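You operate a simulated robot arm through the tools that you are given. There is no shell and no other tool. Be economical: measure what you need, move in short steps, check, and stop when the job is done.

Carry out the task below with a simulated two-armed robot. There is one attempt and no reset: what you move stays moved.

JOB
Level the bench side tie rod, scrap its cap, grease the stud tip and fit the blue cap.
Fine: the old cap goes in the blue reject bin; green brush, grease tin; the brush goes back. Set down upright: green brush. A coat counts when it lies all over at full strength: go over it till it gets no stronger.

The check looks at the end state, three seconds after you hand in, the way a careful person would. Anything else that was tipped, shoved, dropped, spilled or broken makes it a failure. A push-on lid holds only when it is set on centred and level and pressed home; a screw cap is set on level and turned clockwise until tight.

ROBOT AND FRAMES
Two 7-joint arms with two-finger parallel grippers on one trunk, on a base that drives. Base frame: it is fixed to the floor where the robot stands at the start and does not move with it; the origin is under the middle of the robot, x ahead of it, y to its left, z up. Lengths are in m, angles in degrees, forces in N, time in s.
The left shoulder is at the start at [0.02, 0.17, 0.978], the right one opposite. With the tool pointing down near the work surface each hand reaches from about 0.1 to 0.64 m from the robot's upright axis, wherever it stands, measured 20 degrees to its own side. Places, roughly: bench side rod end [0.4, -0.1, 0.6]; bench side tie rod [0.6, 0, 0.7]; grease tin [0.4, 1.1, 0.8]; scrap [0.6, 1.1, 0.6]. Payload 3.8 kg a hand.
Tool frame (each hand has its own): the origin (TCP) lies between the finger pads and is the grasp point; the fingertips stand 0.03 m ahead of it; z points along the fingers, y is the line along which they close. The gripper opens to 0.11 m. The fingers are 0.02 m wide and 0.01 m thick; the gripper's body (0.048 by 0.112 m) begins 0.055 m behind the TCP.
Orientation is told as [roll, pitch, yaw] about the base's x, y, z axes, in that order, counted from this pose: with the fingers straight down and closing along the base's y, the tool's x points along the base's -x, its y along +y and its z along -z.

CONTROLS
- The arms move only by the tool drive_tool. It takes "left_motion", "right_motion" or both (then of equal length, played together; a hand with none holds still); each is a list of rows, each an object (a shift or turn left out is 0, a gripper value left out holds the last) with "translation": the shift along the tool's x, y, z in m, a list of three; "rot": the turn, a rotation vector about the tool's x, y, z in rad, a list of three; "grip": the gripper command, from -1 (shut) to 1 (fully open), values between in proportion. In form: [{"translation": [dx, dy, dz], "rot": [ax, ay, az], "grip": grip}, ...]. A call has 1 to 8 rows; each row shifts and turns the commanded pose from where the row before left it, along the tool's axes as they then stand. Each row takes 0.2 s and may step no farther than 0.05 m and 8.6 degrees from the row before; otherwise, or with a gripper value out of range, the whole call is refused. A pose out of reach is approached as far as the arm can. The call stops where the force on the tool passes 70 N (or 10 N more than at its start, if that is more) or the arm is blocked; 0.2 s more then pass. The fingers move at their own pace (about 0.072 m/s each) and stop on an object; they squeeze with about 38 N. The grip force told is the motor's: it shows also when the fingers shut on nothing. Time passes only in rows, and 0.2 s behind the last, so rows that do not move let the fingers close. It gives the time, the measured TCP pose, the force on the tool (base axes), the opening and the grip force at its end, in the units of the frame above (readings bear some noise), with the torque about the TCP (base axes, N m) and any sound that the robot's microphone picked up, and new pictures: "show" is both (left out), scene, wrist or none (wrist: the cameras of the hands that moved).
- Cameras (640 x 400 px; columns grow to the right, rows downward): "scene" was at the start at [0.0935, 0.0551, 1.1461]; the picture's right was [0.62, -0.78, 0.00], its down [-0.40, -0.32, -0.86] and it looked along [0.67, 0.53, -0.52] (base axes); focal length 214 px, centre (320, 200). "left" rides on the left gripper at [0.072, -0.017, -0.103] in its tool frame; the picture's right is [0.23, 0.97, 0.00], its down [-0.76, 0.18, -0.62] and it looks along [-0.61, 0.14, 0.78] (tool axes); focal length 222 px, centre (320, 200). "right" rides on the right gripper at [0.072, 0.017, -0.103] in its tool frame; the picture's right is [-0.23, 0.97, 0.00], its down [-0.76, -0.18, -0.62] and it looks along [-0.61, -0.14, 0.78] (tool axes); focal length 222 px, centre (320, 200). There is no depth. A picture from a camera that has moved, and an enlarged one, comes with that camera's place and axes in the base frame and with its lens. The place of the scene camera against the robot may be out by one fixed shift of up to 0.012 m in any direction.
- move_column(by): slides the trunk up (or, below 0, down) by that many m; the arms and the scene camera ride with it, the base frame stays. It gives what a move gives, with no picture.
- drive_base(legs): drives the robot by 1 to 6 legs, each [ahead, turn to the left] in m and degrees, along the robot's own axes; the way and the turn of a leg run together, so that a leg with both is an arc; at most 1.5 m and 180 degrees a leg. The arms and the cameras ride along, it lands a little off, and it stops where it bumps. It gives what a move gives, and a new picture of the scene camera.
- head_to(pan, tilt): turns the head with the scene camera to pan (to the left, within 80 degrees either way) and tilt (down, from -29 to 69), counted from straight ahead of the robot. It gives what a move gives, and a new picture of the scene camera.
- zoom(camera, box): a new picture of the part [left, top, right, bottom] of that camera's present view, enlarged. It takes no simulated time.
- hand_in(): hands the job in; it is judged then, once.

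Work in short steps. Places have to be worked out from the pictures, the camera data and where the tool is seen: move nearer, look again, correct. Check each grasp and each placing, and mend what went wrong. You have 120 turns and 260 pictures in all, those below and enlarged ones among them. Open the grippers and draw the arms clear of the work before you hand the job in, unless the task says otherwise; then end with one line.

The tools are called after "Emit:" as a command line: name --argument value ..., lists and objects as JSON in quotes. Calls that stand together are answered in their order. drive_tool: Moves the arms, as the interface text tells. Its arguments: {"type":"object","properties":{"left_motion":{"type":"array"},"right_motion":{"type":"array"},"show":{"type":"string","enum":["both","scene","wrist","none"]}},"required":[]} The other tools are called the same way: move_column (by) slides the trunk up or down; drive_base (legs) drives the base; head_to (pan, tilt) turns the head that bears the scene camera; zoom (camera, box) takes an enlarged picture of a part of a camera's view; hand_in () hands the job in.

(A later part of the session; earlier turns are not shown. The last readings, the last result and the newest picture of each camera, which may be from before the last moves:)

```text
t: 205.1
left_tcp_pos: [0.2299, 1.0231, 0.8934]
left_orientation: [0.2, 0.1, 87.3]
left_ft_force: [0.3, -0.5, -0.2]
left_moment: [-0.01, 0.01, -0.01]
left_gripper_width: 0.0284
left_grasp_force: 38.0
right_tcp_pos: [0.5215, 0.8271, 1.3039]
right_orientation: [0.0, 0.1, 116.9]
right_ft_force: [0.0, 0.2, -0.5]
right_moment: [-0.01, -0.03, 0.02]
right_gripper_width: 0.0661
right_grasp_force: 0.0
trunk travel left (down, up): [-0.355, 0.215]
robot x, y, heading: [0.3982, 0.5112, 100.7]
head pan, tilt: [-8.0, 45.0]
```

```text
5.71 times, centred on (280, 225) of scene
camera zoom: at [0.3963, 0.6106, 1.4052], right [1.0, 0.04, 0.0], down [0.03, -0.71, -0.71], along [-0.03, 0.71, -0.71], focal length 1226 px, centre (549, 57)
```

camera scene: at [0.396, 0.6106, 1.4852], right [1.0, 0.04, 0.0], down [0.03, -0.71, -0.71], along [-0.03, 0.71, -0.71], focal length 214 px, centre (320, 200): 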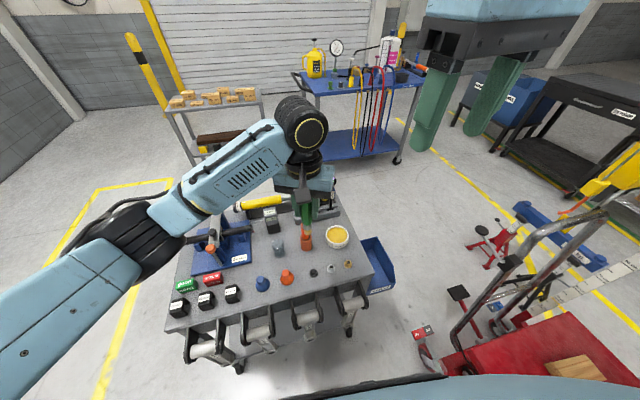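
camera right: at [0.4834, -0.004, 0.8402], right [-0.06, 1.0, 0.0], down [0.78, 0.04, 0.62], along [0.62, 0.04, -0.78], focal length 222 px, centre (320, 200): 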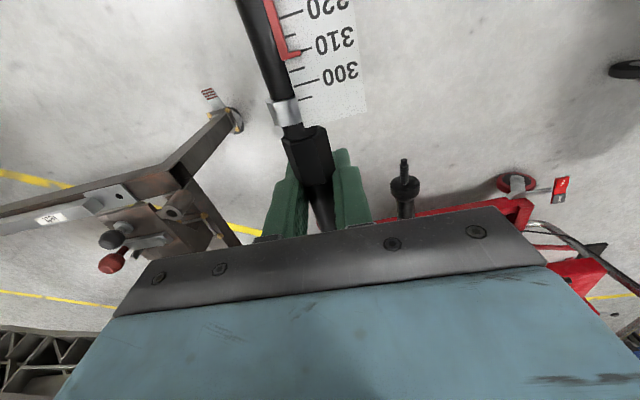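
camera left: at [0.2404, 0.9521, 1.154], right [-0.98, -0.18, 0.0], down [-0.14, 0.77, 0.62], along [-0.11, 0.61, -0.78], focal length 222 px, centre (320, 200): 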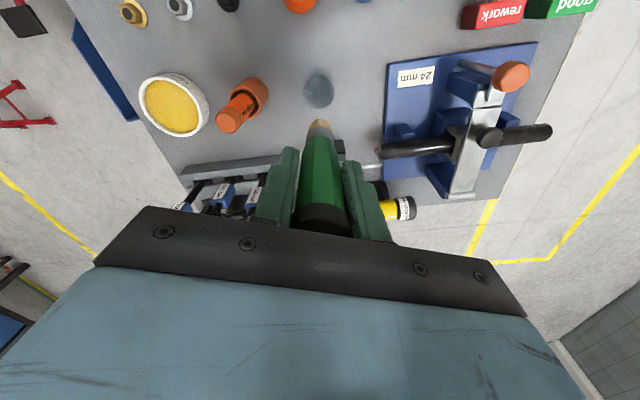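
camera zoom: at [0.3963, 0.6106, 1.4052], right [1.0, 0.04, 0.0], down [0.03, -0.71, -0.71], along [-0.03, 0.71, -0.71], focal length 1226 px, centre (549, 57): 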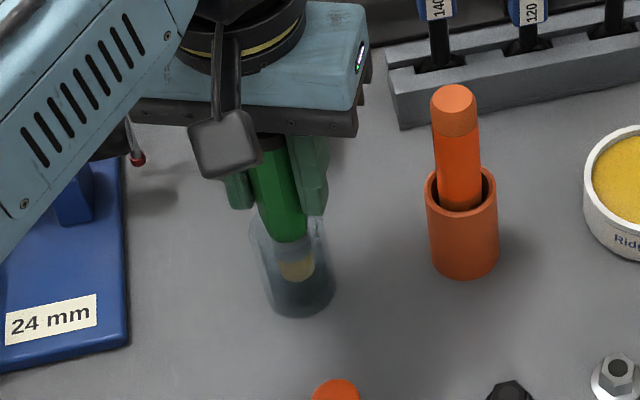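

Brush is inside the glass. Lower slowly to the bottom.

Emit:
drive_tool --left_motion '[{"translation": [0, 0, 0.005]}, {"translation": [0, 0, 0.004]}, {"translation": [0, 0, 0.003]}, {}]' --show "none"

Emit:
zoom --camera "scene" --box '[240, 190, 320, 260]'

```text
t: 206.1
left_tcp_pos: [0.2301, 1.0229, 0.8802]
left_orientation: [0.0, 0.0, 87.4]
left_ft_force: [-0.3, -0.9, -0.3]
left_moment: [0.0, 0.02, 0.01]
left_gripper_width: 0.0282
left_grasp_force: 37.4
right_tcp_pos: [0.5219, 0.8279, 1.3031]
right_orientation: [0.0, 0.0, 116.8]
right_ft_force: [0.2, 0.8, 0.1]
right_moment: [0.0, -0.01, 0.0]
right_gripper_width: 0.0663
right_grasp_force: 0.1
trunk travel left (down, up): [-0.355, 0.215]
robot x, y, heading: [0.4014, 0.5087, 100.7]
head pan, tilt: [-8.0, 45.0]
```

```text
5.71 times, centred on (280, 225) of scene
camera zoom: at [0.3963, 0.6106, 1.4052], right [1.0, 0.04, 0.0], down [0.03, -0.71, -0.71], along [-0.03, 0.71, -0.71], focal length 1226 px, centre (549, 57)
```

zoom: 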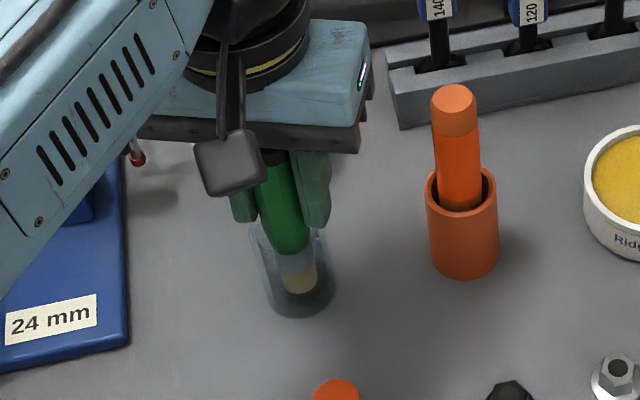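

Emit:
drive_tool --left_motion '[{"translation": [0, 0, 0.004]}, {"translation": [0, 0, 0.004]}, {"translation": [0, 0, 0.003]}, {}]' --show "none"

Emit:
zoom --camera "scene" --box '[240, 190, 320, 260]'

```text
t: 207.1
left_tcp_pos: [0.2309, 1.0228, 0.8743]
left_orientation: [0.1, -0.7, 87.3]
left_ft_force: [0.2, 1.6, 31.0]
left_moment: [0.23, 0.03, -0.03]
left_gripper_width: 0.0283
left_grasp_force: 37.4
right_tcp_pos: [0.5231, 0.8255, 1.3034]
right_orientation: [0.1, -0.1, 116.7]
right_ft_force: [0.6, -0.9, 0.3]
right_moment: [-0.01, 0.01, -0.03]
right_gripper_width: 0.0661
right_grasp_force: 0.2
trunk travel left (down, up): [-0.355, 0.215]
robot x, y, heading: [0.4048, 0.5061, 100.6]
head pan, tilt: [-8.0, 45.0]
```

```text
5.71 times, centred on (280, 225) of scene
camera zoom: at [0.3972, 0.6082, 1.4055], right [1.0, 0.04, 0.0], down [0.03, -0.71, -0.71], along [-0.03, 0.71, -0.71], focal length 1226 px, centre (549, 57)
```

zoom: 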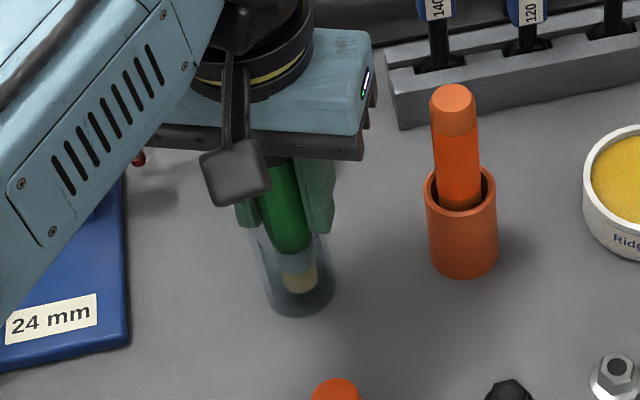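

Contact at the bottom (31 N). Ease up 4 mm, open and retreat upward.

Emit:
drive_tool --left_motion '[{"translation": [0, 0, -0.004]}, {"translation": [0, 0, -0.001], "grip": -0.4}, {"grip": -0.2}, {"grip": 0.1}, {"translation": [0, 0, 0]}, {"translation": [0, 0, -0.03]}, {"translation": [0, 0, -0.04]}, {"translation": [0, 0, -0.04]}]' --show "both"

Emit:
zoom --camera "scene" --box '[220, 190, 320, 290]'

```text
t: 208.9
left_tcp_pos: [0.2301, 1.0224, 0.9862]
left_orientation: [0.1, 0.0, 87.3]
left_ft_force: [0.0, -0.8, 0.0]
left_moment: [-0.03, 0.01, 0.01]
left_gripper_width: 0.0604
left_grasp_force: 0.1
right_tcp_pos: [0.5219, 0.828, 1.3026]
right_orientation: [0.0, -0.1, 116.8]
right_ft_force: [0.0, -0.1, 0.5]
right_moment: [-0.05, -0.01, -0.01]
right_gripper_width: 0.066
right_grasp_force: 0.1
trunk travel left (down, up): [-0.355, 0.215]
robot x, y, heading: [0.4013, 0.5057, 100.5]
head pan, tilt: [-8.0, 45.0]
camera scene: at [0.3964, 0.6103, 1.4052], right [1.0, 0.04, 0.0], down [0.03, -0.71, -0.71], along [-0.03, 0.71, -0.71], focal length 214 px, centre (320, 200)
camera left: at [0.2431, 0.9478, 1.0881], right [-0.98, -0.18, 0.0], down [-0.14, 0.77, 0.62], along [-0.11, 0.61, -0.78], focal length 222 px, centre (320, 200)
```

scene: 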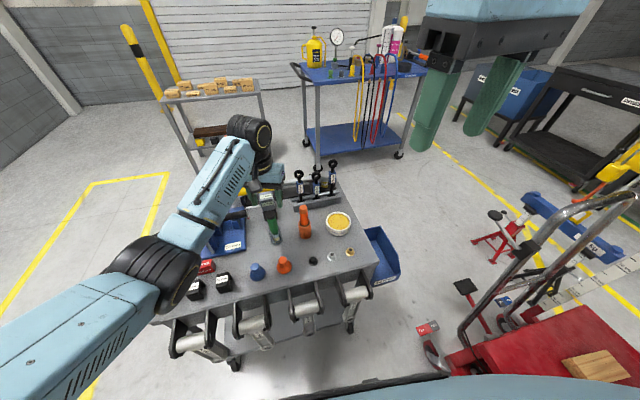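
left: 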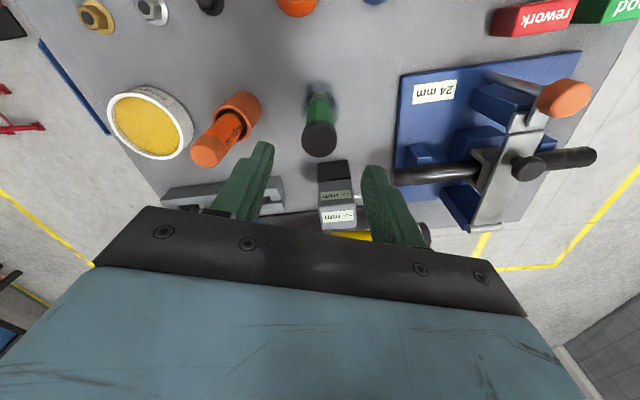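

```text
4.00 times, centred on (270, 240) of scene
camera zoom: at [0.3964, 0.6103, 1.4052], right [1.0, 0.04, 0.0], down [0.03, -0.71, -0.71], along [-0.03, 0.71, -0.71], focal length 858 px, centre (520, 40)
```

zoom: 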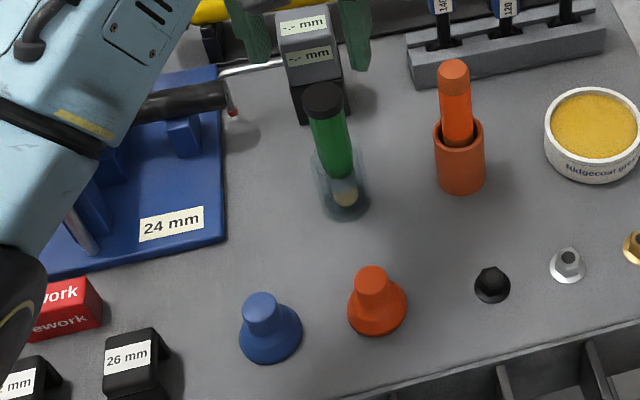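

The brush stands upright in its glass. Next the blue cap at about (0.192,0.915): move the left hand above it.

Emit:
drive_tool --left_motion '[{"translation": [0.035, 0.011, 0]}, {"translation": [0.035, 0.011, 0]}, {"translation": [0.033, 0.01, 0]}, {}]' --show "both"

Emit:
zoom --camera "left" --box '[260, 80, 380, 180]'

```text
t: 209.9
left_tcp_pos: [0.1938, 0.9203, 0.9848]
left_orientation: [0.1, 0.0, 87.3]
left_ft_force: [0.4, -0.3, 0.0]
left_moment: [-0.03, -0.02, 0.02]
left_gripper_width: 0.0604
left_grasp_force: 0.0
right_tcp_pos: [0.5225, 0.8288, 1.3034]
right_orientation: [0.1, 0.0, 116.7]
right_ft_force: [-0.5, 1.2, 0.5]
right_moment: [0.01, 0.03, -0.01]
right_gripper_width: 0.066
right_grasp_force: 0.0
trunk travel left (down, up): [-0.355, 0.215]
robot x, y, heading: [0.4027, 0.5102, 100.5]
head pan, tilt: [-8.0, 45.0]
camera scene: at [0.3969, 0.6111, 1.4051], right [1.0, 0.04, 0.0], down [0.03, -0.71, -0.71], along [-0.03, 0.71, -0.71], focal length 214 px, centre (320, 200)
camera left: at [0.2069, 0.8469, 1.0881], right [-0.98, -0.18, 0.0], down [-0.14, 0.77, 0.62], along [-0.11, 0.61, -0.78], focal length 222 px, centre (320, 200)
```

scene: 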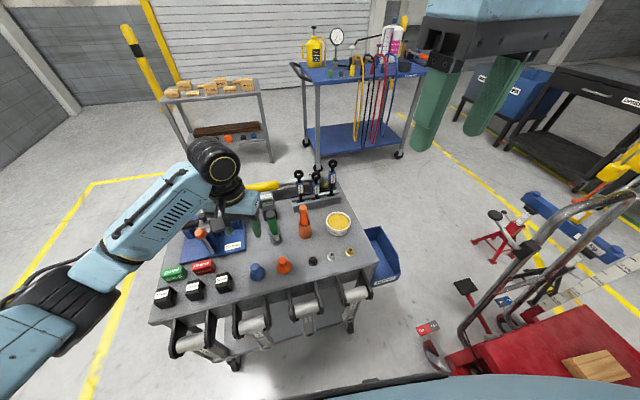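
left: 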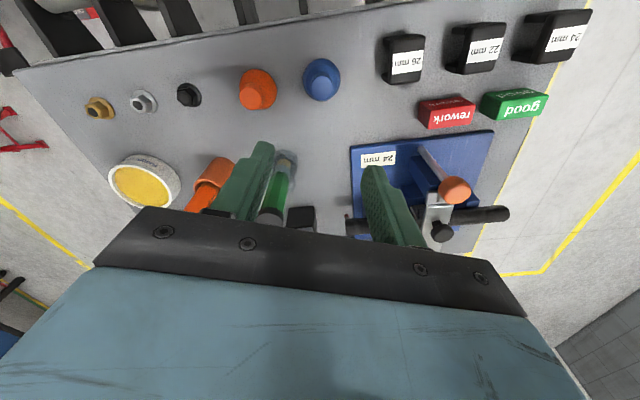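

```text
4.00 times, centred on (320, 130) of left
camera zoom: at [0.2069, 0.8469, 1.0881], right [-0.98, -0.18, 0.0], down [-0.14, 0.77, 0.62], along [-0.11, 0.61, -0.78], focal length 888 px, centre (320, 480)
```

zoom: 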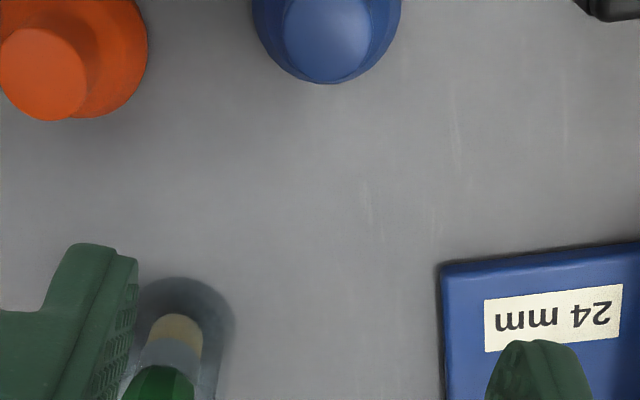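

Emit:
drive_tool --left_motion '[{"translation": [0.0145, 0, 0.03]}, {"translation": [0, 0, 0.04]}, {"translation": [0, 0, 0.03]}, {}]' --show "wrist"

Emit:
zoom --camera "scene" --box '[210, 220, 310, 310]'

```text
t: 210.9
left_tcp_pos: [0.1921, 0.9066, 0.8842]
left_orientation: [0.1, -0.2, 87.3]
left_ft_force: [0.0, -0.4, 0.2]
left_moment: [-0.02, 0.0, 0.01]
left_gripper_width: 0.0604
left_grasp_force: 0.1
right_tcp_pos: [0.5213, 0.8276, 1.303]
right_orientation: [0.1, -0.1, 116.8]
right_ft_force: [0.7, 0.2, 0.2]
right_moment: [0.02, 0.0, 0.0]
right_gripper_width: 0.0661
right_grasp_force: 0.1
trunk travel left (down, up): [-0.355, 0.215]
robot x, y, heading: [0.4004, 0.5072, 100.4]
head pan, tilt: [-8.0, 45.0]
camera left: at [0.2058, 0.8319, 0.9872], right [-0.98, -0.18, 0.0], down [-0.14, 0.77, 0.62], along [-0.11, 0.61, -0.78], focal length 222 px, centre (320, 200)
```

left: 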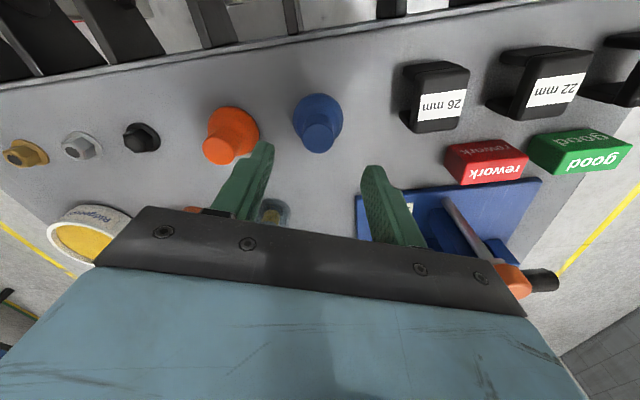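

```text
4.44 times, centred on (260, 265) of scene
camera zoom: at [0.3964, 0.6106, 1.4052], right [1.0, 0.04, 0.0], down [0.03, -0.71, -0.71], along [-0.03, 0.71, -0.71], focal length 953 px, centre (587, -89)
```

zoom: 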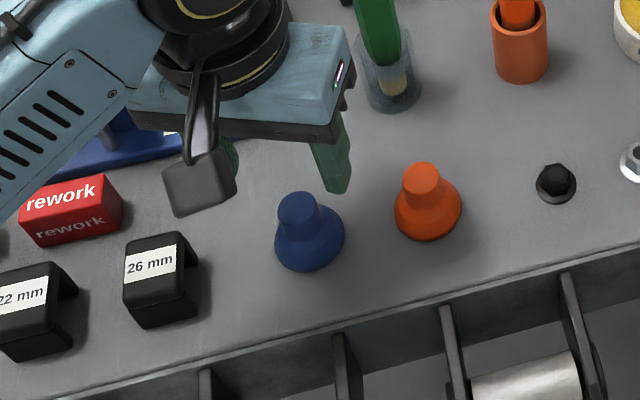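

Blue knob top at (0.193,0.904,0.810). Descend and grip the knob.

Emit:
drive_tool --left_motion '[{"translation": [0.002, -0.001, 0.03]}, {"translation": [0, 0, 0.03]}, {"translation": [0, 0, 0.012]}, {"grip": -1}, {"grip": -1}, {"grip": -1}, {"grip": -1}]' --show "wrist"

Emit:
zoom --camera "scene" --box '[210, 220, 310, 310]'

```text
t: 212.5
left_tcp_pos: [0.1937, 0.9041, 0.8134]
left_orientation: [0.1, 0.0, 87.4]
left_ft_force: [0.6, 0.3, 0.2]
left_moment: [0.02, 0.04, -0.01]
left_gripper_width: 0.0427
left_grasp_force: 38.2
right_tcp_pos: [0.5217, 0.8276, 1.3036]
right_orientation: [-0.1, -0.1, 116.7]
right_ft_force: [0.3, 0.4, -0.1]
right_moment: [0.01, 0.01, 0.0]
right_gripper_width: 0.0659
right_grasp_force: 0.1
trunk travel left (down, up): [-0.355, 0.215]
robot x, y, heading: [0.4045, 0.5086, 100.5]
head pan, tilt: [-8.0, 45.0]
camera left: at [0.207, 0.83, 0.9157], right [-0.98, -0.18, 0.0], down [-0.14, 0.77, 0.62], along [-0.11, 0.61, -0.78], focal length 222 px, centre (320, 200)
```

left: 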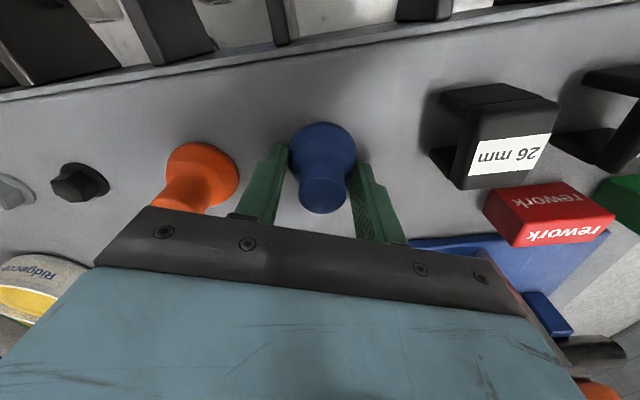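

```text
4.44 times, centred on (260, 265) of scene
camera zoom: at [0.3963, 0.6105, 1.4052], right [1.0, 0.04, 0.0], down [0.03, -0.71, -0.71], along [-0.03, 0.71, -0.71], focal length 953 px, centre (587, -89)
```

zoom: 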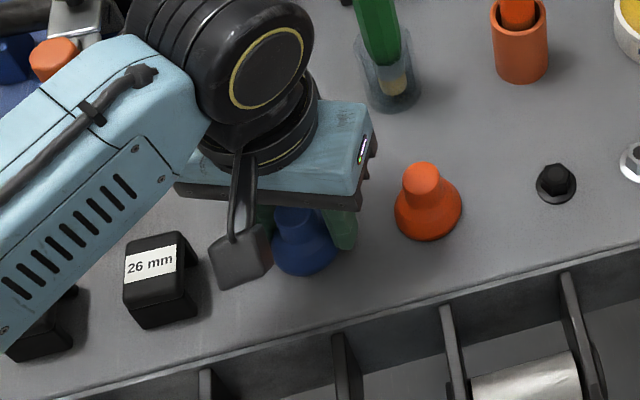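

The fingers closed on the wider bell (0.043 m). Open, raise 1 cm and grip the knob instead.

Emit:
drive_tool --left_motion '[{"grip": 0}, {"grip": 0}, {"grip": 0}, {"translation": [0, 0, -0.012]}, {"grip": -1}, {"grip": -1}, {"grip": -1}, {"grip": -1}]' --show "wrist"

```text
t: 214.3
left_tcp_pos: [0.1931, 0.9049, 0.8255]
left_orientation: [0.0, 0.0, 87.4]
left_ft_force: [0.4, 0.0, 0.0]
left_moment: [0.03, 0.0, -0.01]
left_gripper_width: 0.0243
left_grasp_force: 38.0
right_tcp_pos: [0.522, 0.8285, 1.3022]
right_orientation: [0.1, 0.0, 116.8]
right_ft_force: [0.2, -0.5, -0.8]
right_moment: [0.01, 0.03, 0.0]
right_gripper_width: 0.0661
right_grasp_force: 0.1
trunk travel left (down, up): [-0.355, 0.215]
robot x, y, heading: [0.4021, 0.5101, 100.7]
head pan, tilt: [-8.0, 45.0]
camera left: at [0.2067, 0.8305, 0.9277], right [-0.98, -0.18, 0.0], down [-0.14, 0.77, 0.62], along [-0.11, 0.61, -0.78], focal length 222 px, centre (320, 200)
```

left: 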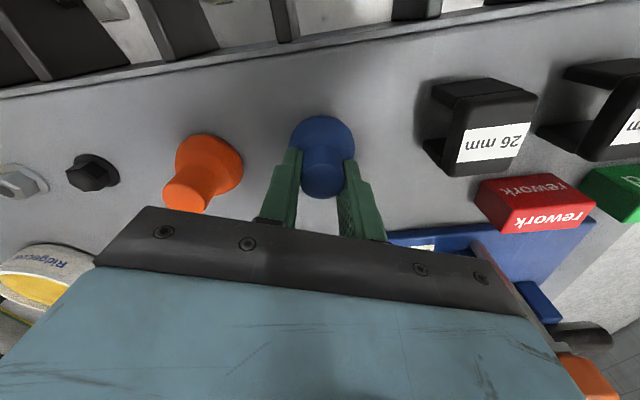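

Knob gripped (0.024 m). Lift, raise the trunk and drive back to the rod.

Emit:
drive_tool --left_motion '[{"translation": [0, 0, -0.02]}, {"translation": [0, 0, -0.045]}, {"translation": [0, 0, -0.045]}, {"translation": [0, 0, -0.045]}, {}]' --show "wrist"

Emit:
move_column --by 0.12

Emit:
drive_base --legs '[[0, 130], [0.66, 0], [0, 130]]'

```text
t: 215.5
left_tcp_pos: [0.1946, 0.9042, 0.9808]
left_orientation: [0.1, -0.1, 87.2]
left_ft_force: [-0.4, 0.5, -1.1]
left_moment: [-0.03, 0.01, -0.02]
left_gripper_width: 0.0243
left_grasp_force: 38.0
right_tcp_pos: [0.5212, 0.8289, 1.3041]
right_orientation: [0.0, -0.1, 116.8]
right_ft_force: [-0.2, -0.2, 0.1]
right_moment: [-0.03, -0.01, 0.04]
right_gripper_width: 0.0659
right_grasp_force: 0.0
trunk travel left (down, up): [-0.355, 0.215]
robot x, y, heading: [0.4007, 0.5119, 100.3]
head pan, tilt: [-8.0, 45.0]
camera left: at [0.2081, 0.83, 1.0833], right [-0.98, -0.18, 0.0], down [-0.14, 0.77, 0.62], along [-0.11, 0.61, -0.78], focal length 222 px, centre (320, 200)
```

left: 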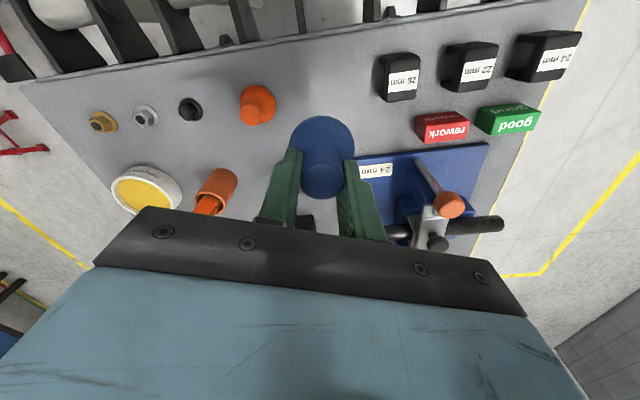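

```text
t: 217.0
left_tcp_pos: [0.1943, 0.9041, 1.0989]
left_orientation: [0.1, 0.0, 87.3]
left_ft_force: [-0.1, 0.2, -0.5]
left_moment: [0.01, -0.02, 0.01]
left_gripper_width: 0.0244
left_grasp_force: 37.9
right_tcp_pos: [0.5209, 0.8271, 1.4234]
right_orientation: [-0.1, 0.0, 116.8]
right_ft_force: [-0.2, 0.2, 0.6]
right_moment: [0.02, 0.02, -0.04]
right_gripper_width: 0.066
right_grasp_force: 0.0
trunk travel left (down, up): [-0.475, 0.095]
robot x, y, heading: [0.4024, 0.5113, 100.5]
head pan, tilt: [-8.0, 45.0]
```

```text
t: 231.4
left_tcp_pos: [0.4001, 0.1346, 1.0992]
left_orientation: [0.2, 0.0, -12.9]
left_ft_force: [0.0, 0.1, 0.2]
left_moment: [0.0, -0.01, -0.01]
left_gripper_width: 0.0241
left_grasp_force: 38.0
right_tcp_pos: [0.2676, -0.1736, 1.4229]
right_orientation: [0.0, 0.1, 16.6]
right_ft_force: [-0.4, 0.0, -0.2]
right_moment: [0.02, 0.0, 0.0]
right_gripper_width: 0.066
right_grasp_force: 0.1
trunk travel left (down, up): [-0.475, 0.095]
robot x, y, heading: [-0.024, 0.0005, 0.5]
head pan, tilt: [-8.0, 45.0]
camera scene: at [0.0798, -0.0104, 1.5252], right [-0.14, -0.99, 0.0], down [-0.7, 0.1, -0.71], along [0.7, -0.1, -0.71], focal length 214 px, centre (320, 200)
```

scene: 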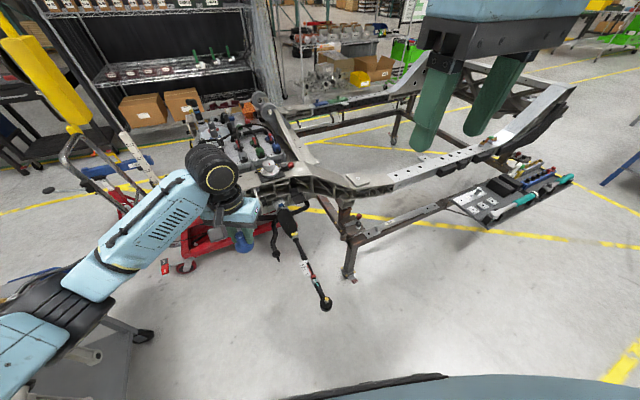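

Back at the rod pose. Raise the left hand relative to the trunk, then lower the trunk so both hands get to working height.

Emit:
drive_tool --left_motion '[{"translation": [0, 0, -0.045]}, {"translation": [0, 0, -0.045]}, {"translation": [0, 0, -0.045]}, {"translation": [0, 0, -0.045]}]' --show "none"

Emit:
move_column --by -0.34

Emit:
head_to --pan -5 --tilt 42

```text
t: 232.4
left_tcp_pos: [0.4009, 0.1353, 1.2809]
left_orientation: [0.1, 0.1, -12.9]
left_ft_force: [-0.3, 0.2, -0.7]
left_moment: [-0.02, 0.02, -0.02]
left_gripper_width: 0.0242
left_grasp_force: 37.8
right_tcp_pos: [0.267, -0.1736, 1.4237]
right_orientation: [0.0, -0.1, 16.4]
right_ft_force: [-0.9, -0.2, 0.0]
right_moment: [0.01, -0.02, 0.01]
right_gripper_width: 0.066
right_grasp_force: 0.0
trunk travel left (down, up): [-0.475, 0.095]
robot x, y, heading: [-0.0218, 0.0049, 0.4]
head pan, tilt: [-8.0, 45.0]
```

```text
t: 235.7
left_tcp_pos: [0.4015, 0.1357, 0.9397]
left_orientation: [0.2, 0.1, -12.9]
left_ft_force: [0.4, -0.3, -0.2]
left_moment: [0.01, 0.02, 0.01]
left_gripper_width: 0.0241
left_grasp_force: 38.2
right_tcp_pos: [0.268, -0.1734, 1.0827]
right_orientation: [-0.1, -0.1, 16.5]
right_ft_force: [-0.7, -0.3, -0.4]
right_moment: [0.05, 0.0, 0.01]
right_gripper_width: 0.0662
right_grasp_force: 0.0
trunk travel left (down, up): [-0.135, 0.435]
robot x, y, heading: [-0.0258, 0.0012, -0.1]
head pan, tilt: [-8.0, 45.0]
```

```text
t: 236.4
left_tcp_pos: [0.4022, 0.1353, 0.9404]
left_orientation: [0.1, -0.1, -12.9]
left_ft_force: [-0.2, -0.3, 0.0]
left_moment: [-0.01, 0.01, 0.01]
left_gripper_width: 0.0245
left_grasp_force: 38.2
right_tcp_pos: [0.268, -0.1734, 1.0835]
right_orientation: [-0.1, 0.0, 16.5]
right_ft_force: [-0.3, 0.3, 0.1]
right_moment: [0.0, 0.02, 0.01]
right_gripper_width: 0.0663
right_grasp_force: 0.0
trunk travel left (down, up): [-0.135, 0.435]
robot x, y, heading: [-0.0225, 0.0019, 0.1]
head pan, tilt: [-5.0, 42.0]
camera scene: at [0.0826, -0.0064, 1.1895], right [-0.08, -1.0, 0.0], down [-0.67, 0.06, -0.74], along [0.74, -0.06, -0.67], focal length 214 px, centre (320, 200)
```

scene: 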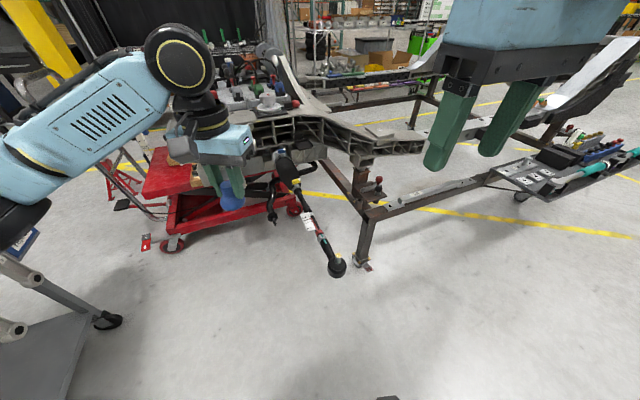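

Right hand goes out over the shaft beyond the label again.

Emit:
drive_tool --right_motion '[{"translation": [-0.0407, 0.0106, 0.01]}, {"translation": [-0.0407, 0.0106, 0.01]}, {"translation": [-0.0407, 0.0106, 0.01]}, {"translation": [-0.0407, 0.0106, 0.01]}, {"translation": [-0.0407, 0.0106, 0.01]}, {"translation": [-0.0407, 0.0106, 0.01]}, {"translation": [-0.0407, 0.0106, 0.01]}, {"translation": [-0.0407, 0.0106, 0.01]}]' --show "none"

Emit:
drive_tool --right_motion '[{"translation": [0, 0, 0.045]}, {"translation": [0, 0, 0.045]}, {"translation": [0, 0, 0.045]}, {"translation": [0, 0, 0.045]}, {}]' --show "wrist"

```text
t: 238.2
left_tcp_pos: [0.4019, 0.1367, 0.9392]
left_orientation: [0.0, 0.0, -12.8]
left_ft_force: [0.0, 0.1, 0.2]
left_moment: [-0.01, 0.01, -0.02]
left_gripper_width: 0.0244
left_grasp_force: 37.8
right_tcp_pos: [0.5531, -0.0019, 1.0015]
right_orientation: [-0.2, -0.2, 16.6]
right_ft_force: [0.5, 0.7, -0.1]
right_moment: [0.01, 0.01, 0.03]
right_gripper_width: 0.0659
right_grasp_force: 0.0
right hand out of reach, approached as far as the arm can: row 8
trunk travel left (down, up): [-0.135, 0.435]
robot x, y, heading: [-0.0254, 0.0023, 0.2]
head pan, tilt: [-5.0, 42.0]
```

```text
t: 239.4
left_tcp_pos: [0.4028, 0.1357, 0.9398]
left_orientation: [0.1, 0.0, -12.9]
left_ft_force: [0.5, 0.2, -0.1]
left_moment: [0.0, -0.03, -0.01]
left_gripper_width: 0.0242
left_grasp_force: 37.7
right_tcp_pos: [0.5527, -0.0034, 0.821]
right_orientation: [0.0, -0.1, 16.5]
right_ft_force: [-0.2, -0.4, 0.1]
right_moment: [0.01, 0.0, 0.02]
right_gripper_width: 0.0658
right_grasp_force: 0.0
trunk travel left (down, up): [-0.135, 0.435]
robot x, y, heading: [-0.0237, 0.0025, 0.1]
head pan, tilt: [-5.0, 42.0]
camera right: at [0.4774, -0.0078, 0.9257], right [-0.06, 1.0, 0.0], down [0.78, 0.05, 0.62], along [0.62, 0.04, -0.78], focal length 222 px, centre (320, 200)
```

right: 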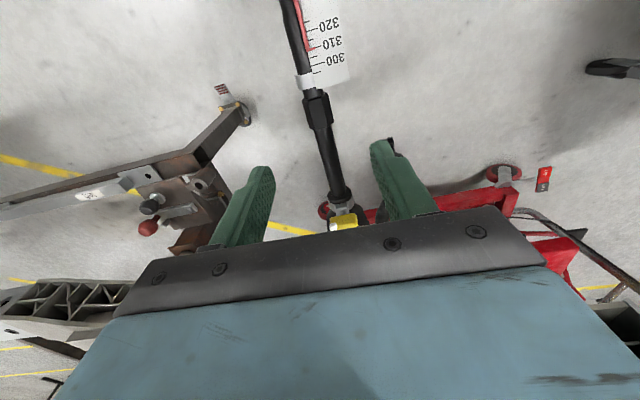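

Rod lies centred. Descend and grip the shaft.

Emit:
drive_tool --right_motion '[{"translation": [0, 0.003, 0.03]}, {"translation": [0, 0, 0.03]}, {"translation": [0, 0, 0.026]}, {"grip": -1}, {"grip": -1}, {"grip": -1}, {"grip": -1}]' --left_motion '[{}, {}, {}, {"rot": [0, 0, 0.13]}, {"rot": [0, 0, 0.13]}, {"rot": [0, 0, 0.13]}, {"rot": [0, 0, 0.13]}]' --show "none"

Emit:
drive_tool --left_motion '[{"rot": [0, 0, 0.14]}, {"rot": [0, 0, 0.14]}, {"rot": [0, 0, 0.14]}, {"rot": [0, 0, 0.14]}, {"rot": [0, 0, 0.14]}, {"rot": [0, 0, 0.13]}, {}]' --show "both"

```text
t: 241.0
left_tcp_pos: [0.4022, 0.1339, 0.9411]
left_orientation: [0.1, 0.0, -42.9]
left_ft_force: [0.1, 0.3, -0.2]
left_moment: [-0.03, -0.01, 0.0]
left_gripper_width: 0.0244
left_grasp_force: 38.1
right_tcp_pos: [0.5524, -0.0032, 0.7351]
right_orientation: [0.0, 0.0, 16.7]
right_ft_force: [0.2, -4.9, -1.1]
right_moment: [-0.11, -0.04, 1.04]
right_gripper_width: 0.0164
right_grasp_force: 45.0
trunk travel left (down, up): [-0.135, 0.435]
robot x, y, heading: [-0.0254, 0.0012, 0.2]
head pan, tilt: [-5.0, 42.0]
```

```text
t: 242.6
left_tcp_pos: [0.4017, 0.1354, 0.9409]
left_orientation: [0.0, 0.2, -90.4]
left_ft_force: [0.1, 0.9, -0.1]
left_moment: [0.0, 0.01, -0.05]
left_gripper_width: 0.0241
left_grasp_force: 38.2
right_tcp_pos: [0.5525, -0.0019, 0.7359]
right_orientation: [0.0, -0.1, 16.5]
right_ft_force: [1.2, -7.6, -0.6]
right_moment: [-0.1, -0.01, 0.92]
right_gripper_width: 0.0167
right_grasp_force: 44.9
trunk travel left (down, up): [-0.135, 0.435]
robot x, y, heading: [-0.0223, 0.0, 0.2]
head pan, tilt: [-5.0, 42.0]
camera scene: at [0.0828, -0.007, 1.1894], right [-0.08, -1.0, 0.0], down [-0.67, 0.06, -0.74], along [0.74, -0.06, -0.67], focal length 214 px, centre (320, 200)
camera left: at [0.3847, 0.206, 1.0439], right [0.98, 0.22, 0.0], down [0.17, -0.76, 0.62], along [0.14, -0.61, -0.78], focal length 222 px, centre (320, 200)
```

scene: 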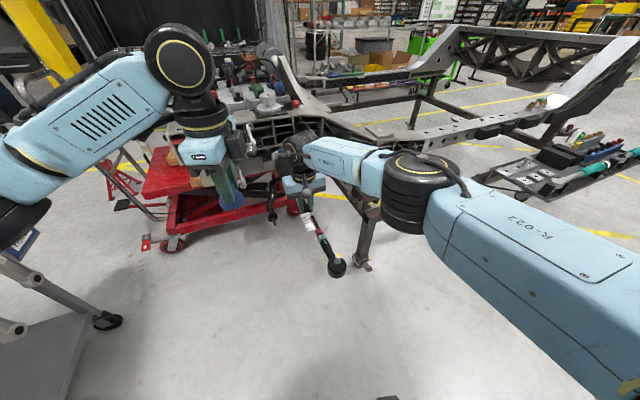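
left: 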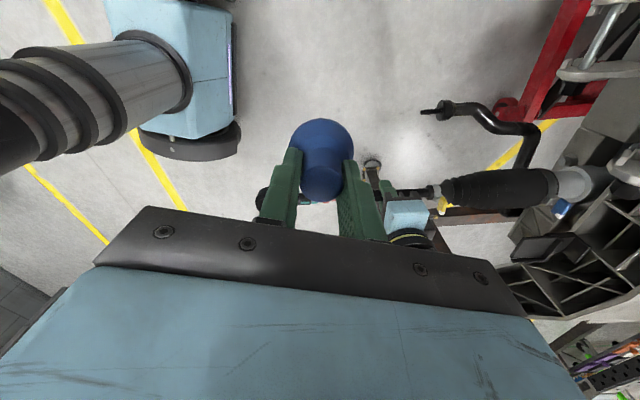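

Shaft held lightly. Bring the left hand nearer, offset in x so the camera sees the stud beside the cap.

Emit:
drive_tool --left_motion '[{"translation": [-0.04, 0, 0]}, {"translation": [-0.04, 0, 0]}, {"translation": [-0.035, 0, 0]}, {}]' --show "wrist"

Emit:
zoom --camera "left" --box '[180, 80, 380, 205]'

Emit:
zoom --camera "scene" --box '[290, 210, 380, 290]'

```text
t: 243.6
left_tcp_pos: [0.4004, 0.0192, 0.9403]
left_orientation: [0.0, 0.2, -90.2]
left_ft_force: [-0.4, -0.1, 0.0]
left_moment: [-0.01, -0.03, 0.03]
left_gripper_width: 0.0241
left_grasp_force: 38.2
right_tcp_pos: [0.5532, -0.0019, 0.7356]
right_orientation: [-0.1, 0.0, 16.5]
right_ft_force: [2.8, -7.8, -1.0]
right_moment: [-0.24, 0.01, 0.95]
right_gripper_width: 0.017
right_grasp_force: 44.9
trunk travel left (down, up): [-0.135, 0.435]
robot x, y, heading: [-0.0192, 0.0011, 0.3]
head pan, tilt: [-5.0, 42.0]
camera left: at [0.3834, 0.0902, 1.044], right [0.97, 0.22, 0.0], down [0.17, -0.76, 0.62], along [0.14, -0.61, -0.78], focal length 222 px, centre (320, 200)
```

left: 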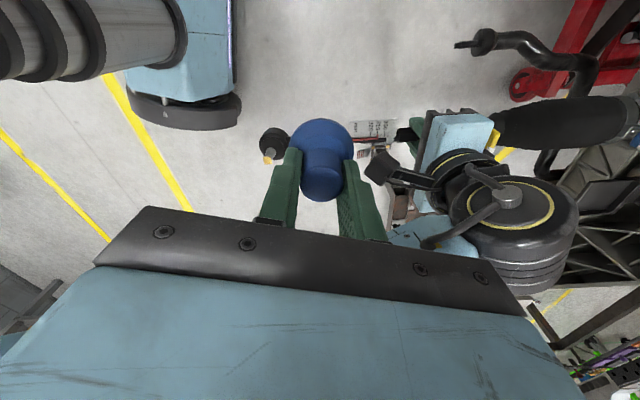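

```text
3.20 times, centred on (280, 142) of left
camera zoom: at [0.3834, 0.0902, 1.044], right [0.97, 0.22, 0.0], down [0.17, -0.76, 0.62], along [0.14, -0.61, -0.78], focal length 711 px, centre (448, 384)
```

zoom: 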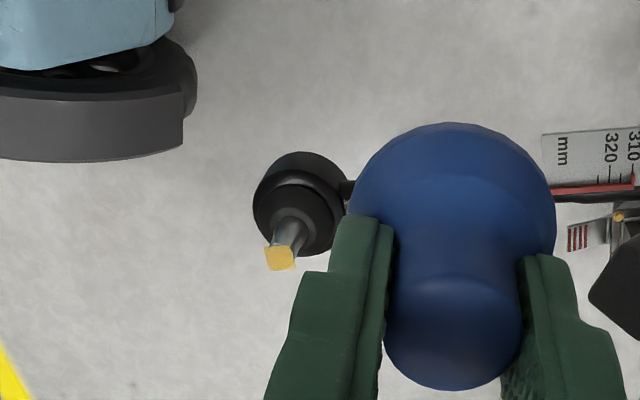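

```text
5.00 times, centred on (335, 250) of scene
camera zoom: at [0.0828, -0.0071, 1.1895], right [-0.08, -1.0, 0.0], down [-0.67, 0.06, -0.74], along [0.74, -0.06, -0.67], focal length 1072 px, centre (245, -50)
```

zoom: 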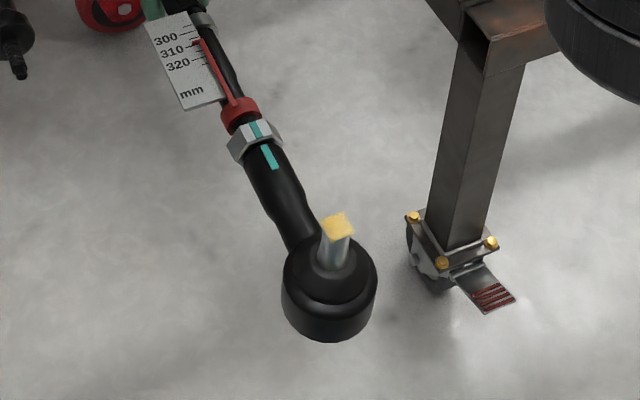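

Two cameras agree: stud tip at (0.3486,-0.066,0.781). Move the cap above the stud and lower to just above it.

Emit:
drive_tool --left_motion '[{"translation": [-0.028, -0.0173, 0]}, {"translation": [-0.028, -0.0173, 0]}, {"translation": [-0.029, -0.0173, 0]}, {"translation": [0, 0, 0.035]}, {"translation": [0, 0, 0.03]}, {}]' --show "both"

Emit:
zoom --camera "scene" --box '[290, 210, 380, 290]'

Emit:
zoom --camera "right" --box '[220, 0, 420, 125]'

```text
t: 244.6
left_tcp_pos: [0.3484, -0.0669, 0.9294]
left_orientation: [1.0, -1.3, -90.4]
left_ft_force: [-2.8, 6.9, 2.9]
left_moment: [-0.48, -0.16, 0.01]
left_gripper_width: 0.0242
left_grasp_force: 37.9
right_tcp_pos: [0.5515, -0.002, 0.7319]
right_orientation: [0.3, -0.1, 16.5]
right_ft_force: [-1.1, 1.4, 1.6]
right_moment: [-0.18, -0.31, 0.96]
right_gripper_width: 0.0168
right_grasp_force: 45.0
trunk travel left (down, up): [-0.135, 0.435]
robot x, y, heading: [-0.0243, 0.0038, 0.1]
head pan, tilt: [-5.0, 42.0]
stopped in row 4 (left hand): the force on the tool passed its limit at 97 N (the readings are from after the stop); the commanded pose is now the measured one
camera scene: at [0.0825, -0.0064, 1.1895], right [-0.08, -1.0, 0.0], down [-0.67, 0.06, -0.74], along [0.74, -0.06, -0.67], focal length 214 px, centre (320, 200)
camera left: at [0.3302, 0.0079, 1.0306], right [0.98, 0.22, 0.01], down [0.16, -0.75, 0.64], along [0.15, -0.63, -0.77], focal length 222 px, centre (320, 200)
```

scene: 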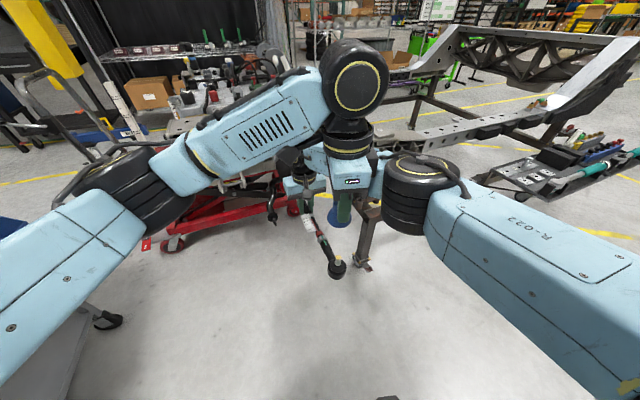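
left: 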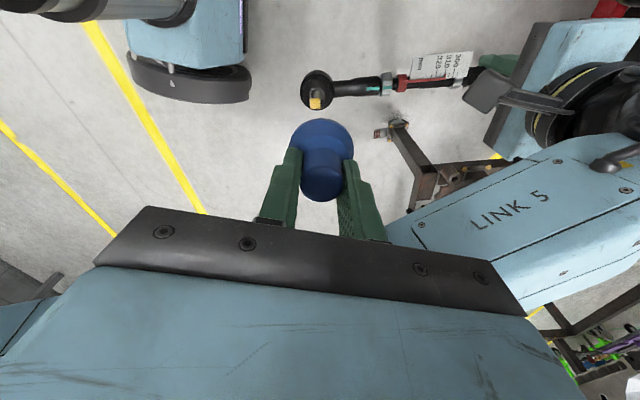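

```text
5.00 times, centred on (335, 250) of scene
camera zoom: at [0.0825, -0.0064, 1.1895], right [-0.08, -1.0, 0.0], down [-0.67, 0.06, -0.74], along [0.74, -0.06, -0.67], focal length 1072 px, centre (245, -50)
```

zoom: 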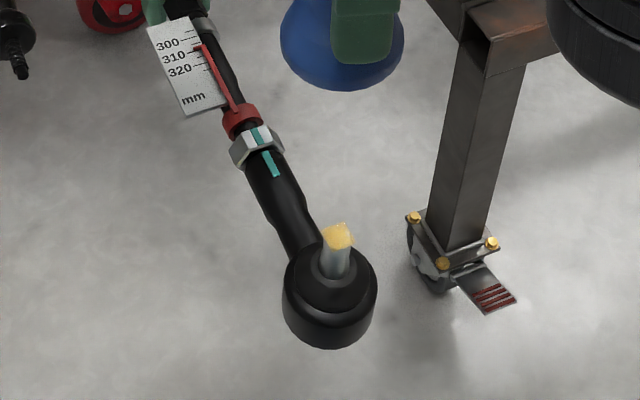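

```text
3.20 times, centred on (320, 62) of right
camera zoom: at [0.4778, -0.0061, 0.8362], right [-0.06, 1.0, 0.01], down [0.78, 0.04, 0.62], along [0.62, 0.04, -0.78], focal length 711 px, centre (320, 640)
```

zoom: 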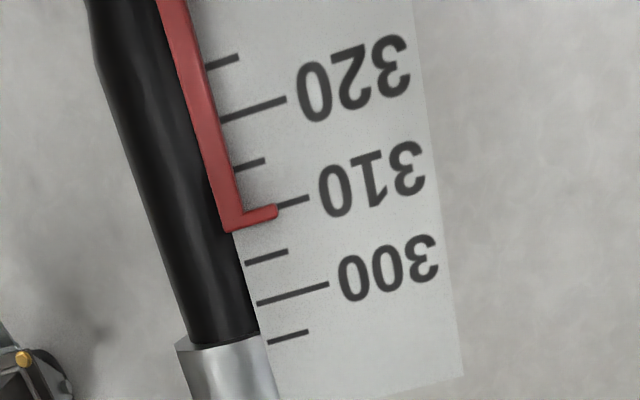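

The left hand hit the right forearm — at the first removal the trunk was 6 cm lower and this pose was free. I back the left off, release the right, lower the trunk by 6 cm and regrip.

Emit:
drive_tool --left_motion '[{"translation": [0.02, 0, -0.01]}, {"translation": [0.04, 0, -0.03]}, {"translation": [0.04, 0, -0.03]}, {}, {}, {}]' --right_motion '[{}, {}, {"grip": 0.1}, {"grip": 0.1}, {"grip": 0.1}, {"translation": [0, 0, -0.045]}]' --show "none"

Emit:
move_column --by -0.06

Emit:
drive_tool --right_motion '[{"translation": [-0.006, 0.0, 0.016]}, {}, {"grip": -1}, {"grip": -1}, {"grip": -1}, {"grip": -1}]' --show "both"

```text
t: 246.0
left_tcp_pos: [0.3478, 0.0349, 0.9957]
left_orientation: [1.1, -1.4, -90.4]
left_ft_force: [-0.4, 0.2, -1.0]
left_moment: [0.03, 0.03, 0.01]
left_gripper_width: 0.0241
left_grasp_force: 37.7
right_tcp_pos: [0.5516, -0.0031, 0.776]
right_orientation: [0.3, -0.1, 16.3]
right_ft_force: [0.1, 1.0, 0.5]
right_moment: [-0.03, 0.0, 0.01]
right_gripper_width: 0.0606
right_grasp_force: 0.1
trunk travel left (down, up): [-0.135, 0.435]
robot x, y, heading: [-0.0254, 0.0033, 0.1]
head pan, tilt: [-5.0, 42.0]
```

```text
t: 247.0
left_tcp_pos: [0.3484, 0.0344, 0.937]
left_orientation: [1.2, -1.5, -90.5]
left_ft_force: [0.2, 0.1, 0.4]
left_moment: [0.04, -0.01, 0.03]
left_gripper_width: 0.024
left_grasp_force: 37.9
right_tcp_pos: [0.5523, -0.0018, 0.7173]
right_orientation: [0.3, -0.1, 16.2]
right_ft_force: [0.0, 0.2, 0.4]
right_moment: [0.01, 0.0, -0.01]
right_gripper_width: 0.0606
right_grasp_force: 0.1
trunk travel left (down, up): [-0.075, 0.495]
robot x, y, heading: [-0.0244, 0.0012, 0.1]
head pan, tilt: [-5.0, 42.0]
```

```text
t: 248.4
left_tcp_pos: [0.3481, 0.0351, 0.9345]
left_orientation: [1.0, -1.4, -90.4]
left_ft_force: [0.3, -0.4, 0.0]
left_moment: [-0.01, -0.01, 0.01]
left_gripper_width: 0.0243
left_grasp_force: 38.0
right_tcp_pos: [0.5592, 0.0006, 0.6999]
right_orientation: [0.3, -0.1, 16.5]
right_ft_force: [-1.2, 3.4, -2.0]
right_moment: [-0.02, -0.34, 1.05]
right_gripper_width: 0.0167
right_grasp_force: 45.0
trunk travel left (down, up): [-0.075, 0.495]
robot x, y, heading: [-0.0227, 0.0004, 0.4]
head pan, tilt: [-5.0, 42.0]
camera scene: at [0.0827, -0.0059, 1.1295], right [-0.08, -1.0, 0.0], down [-0.67, 0.06, -0.74], along [0.74, -0.06, -0.67], focal length 214 px, centre (320, 200)
camera right: at [0.4832, -0.0042, 0.8048], right [-0.06, 1.0, 0.01], down [0.78, 0.04, 0.62], along [0.62, 0.04, -0.78], focal length 222 px, centre (320, 200)
```

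scene: 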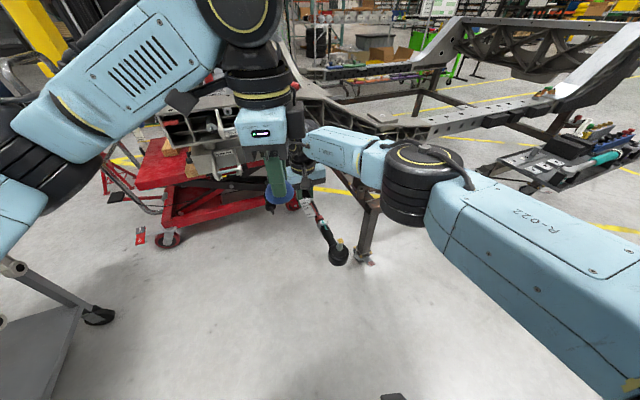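
right: 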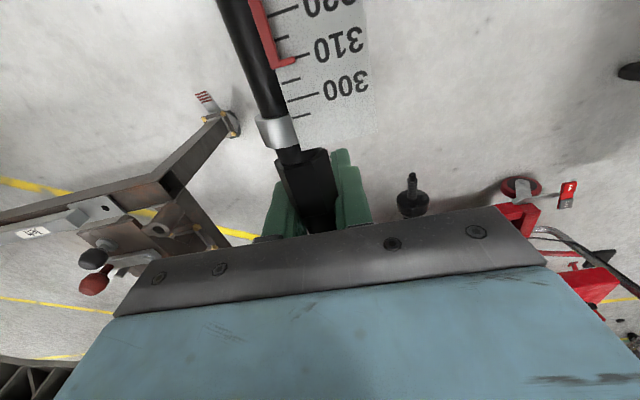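

Right grips the shaft deeper (TCP z 0.70) but securely, and its forearm is lower. I correct the left's small tilt and try moving over the stud again.

Emit:
drive_tool --left_motion '[{"rot": [0.0175, 0.0244, 0]}, {"translation": [-0.034, 0, 0]}, {"translation": [-0.034, 0, 0]}, {"translation": [-0.033, 0, 0]}, {"translation": [0, 0, 0.025]}, {"translation": [0, 0, 0.025]}, {}]' --show "wrist"

Emit:
zoom --camera "scene" --box '[290, 190, 390, 280]'

```text
t: 250.0
left_tcp_pos: [0.3491, -0.0659, 0.8915]
left_orientation: [0.4, -0.6, -90.4]
left_ft_force: [-3.1, 10.8, 43.2]
left_moment: [-2.56, -0.92, -0.03]
left_gripper_width: 0.0243
left_grasp_force: 38.1
right_tcp_pos: [0.5581, -0.0003, 0.7005]
right_orientation: [0.3, -0.3, 16.3]
right_ft_force: [2.4, 14.2, 10.9]
right_moment: [-0.1, -0.51, 0.97]
right_gripper_width: 0.0168
right_grasp_force: 44.8
trunk travel left (down, up): [-0.075, 0.495]
robot x, y, heading: [-0.0252, 0.0026, 0.5]
head pan, tilt: [-5.0, 42.0]
camera left: at [0.3304, 0.007, 0.9935], right [0.98, 0.22, 0.01], down [0.17, -0.76, 0.63], along [0.14, -0.61, -0.78], focal length 222 px, centre (320, 200)
```

left: 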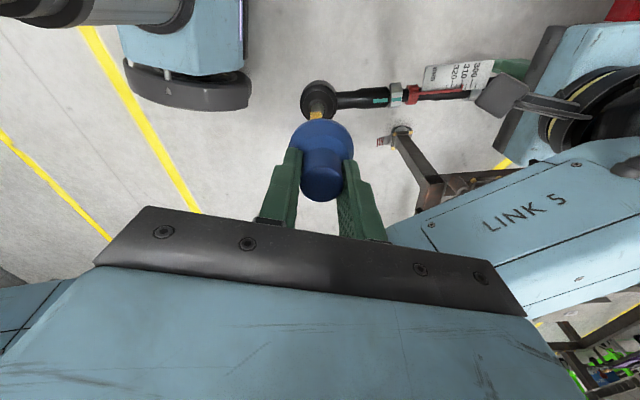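

```text
4.44 times, centred on (340, 235) of scene
camera zoom: at [0.0821, -0.0051, 1.1297], right [-0.08, -1.0, 0.0], down [-0.67, 0.05, -0.74], along [0.74, -0.06, -0.67], focal length 953 px, centre (231, 44)
```

zoom: 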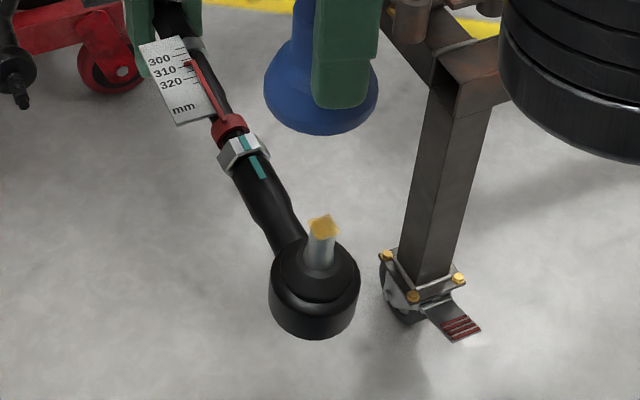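

Link 5 of the right arm still sits under the left gripper's +x end. I lift slightly and yaw the left hand to −48°, swinging that end clear, then come down again.

Emit:
drive_tool --left_motion '[{"translation": [0.02, 0, -0.04]}, {"rot": [0, 0, -0.148]}, {"rot": [0, 0, -0.148]}, {"rot": [0, 0, -0.148]}, {"rot": [0, 0, -0.148]}, {"rot": [0, 0, -0.148]}, {"translation": [-0.0149, -0.0134, 0]}, {"translation": [0, 0, 0.03]}]' --show "wrist"

Emit:
zoom --camera "scene" --box '[290, 190, 390, 280]'

```text
t: 251.8
left_tcp_pos: [0.349, -0.0677, 0.9186]
left_orientation: [-0.7, -1.8, -48.0]
left_ft_force: [-1.5, 3.2, 7.7]
left_moment: [-0.5, 0.24, -0.16]
left_gripper_width: 0.0241
left_grasp_force: 38.2
right_tcp_pos: [0.5583, 0.0002, 0.6982]
right_orientation: [0.5, -0.3, 16.5]
right_ft_force: [0.6, 1.0, 6.2]
right_moment: [0.19, -0.28, 0.99]
right_gripper_width: 0.0168
right_grasp_force: 44.6
trunk travel left (down, up): [-0.075, 0.495]
robot x, y, heading: [-0.0264, -0.0028, 0.3]
head pan, tilt: [-5.0, 42.0]
stopped in row 8 (left hand): the force on the tool passed its limit at 101 N (the readings are from after the stop); the commanded pose is now the measured one
camera left: at [0.2868, -0.0238, 1.018], right [0.57, 0.82, -0.02], down [0.63, -0.43, 0.64], along [0.52, -0.38, -0.76], focal length 222 px, centre (320, 200)
```

left: 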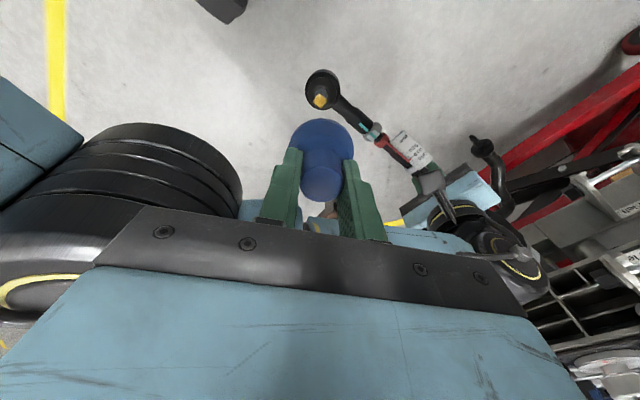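

```text
4.44 times, centred on (340, 235) of scene
camera zoom: at [0.0825, -0.0064, 1.1297], right [-0.08, -1.0, 0.0], down [-0.67, 0.06, -0.74], along [0.74, -0.06, -0.67], focal length 953 px, centre (231, 44)
```

zoom: 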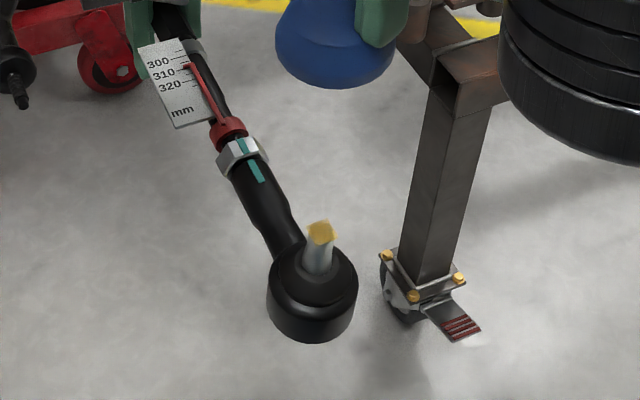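

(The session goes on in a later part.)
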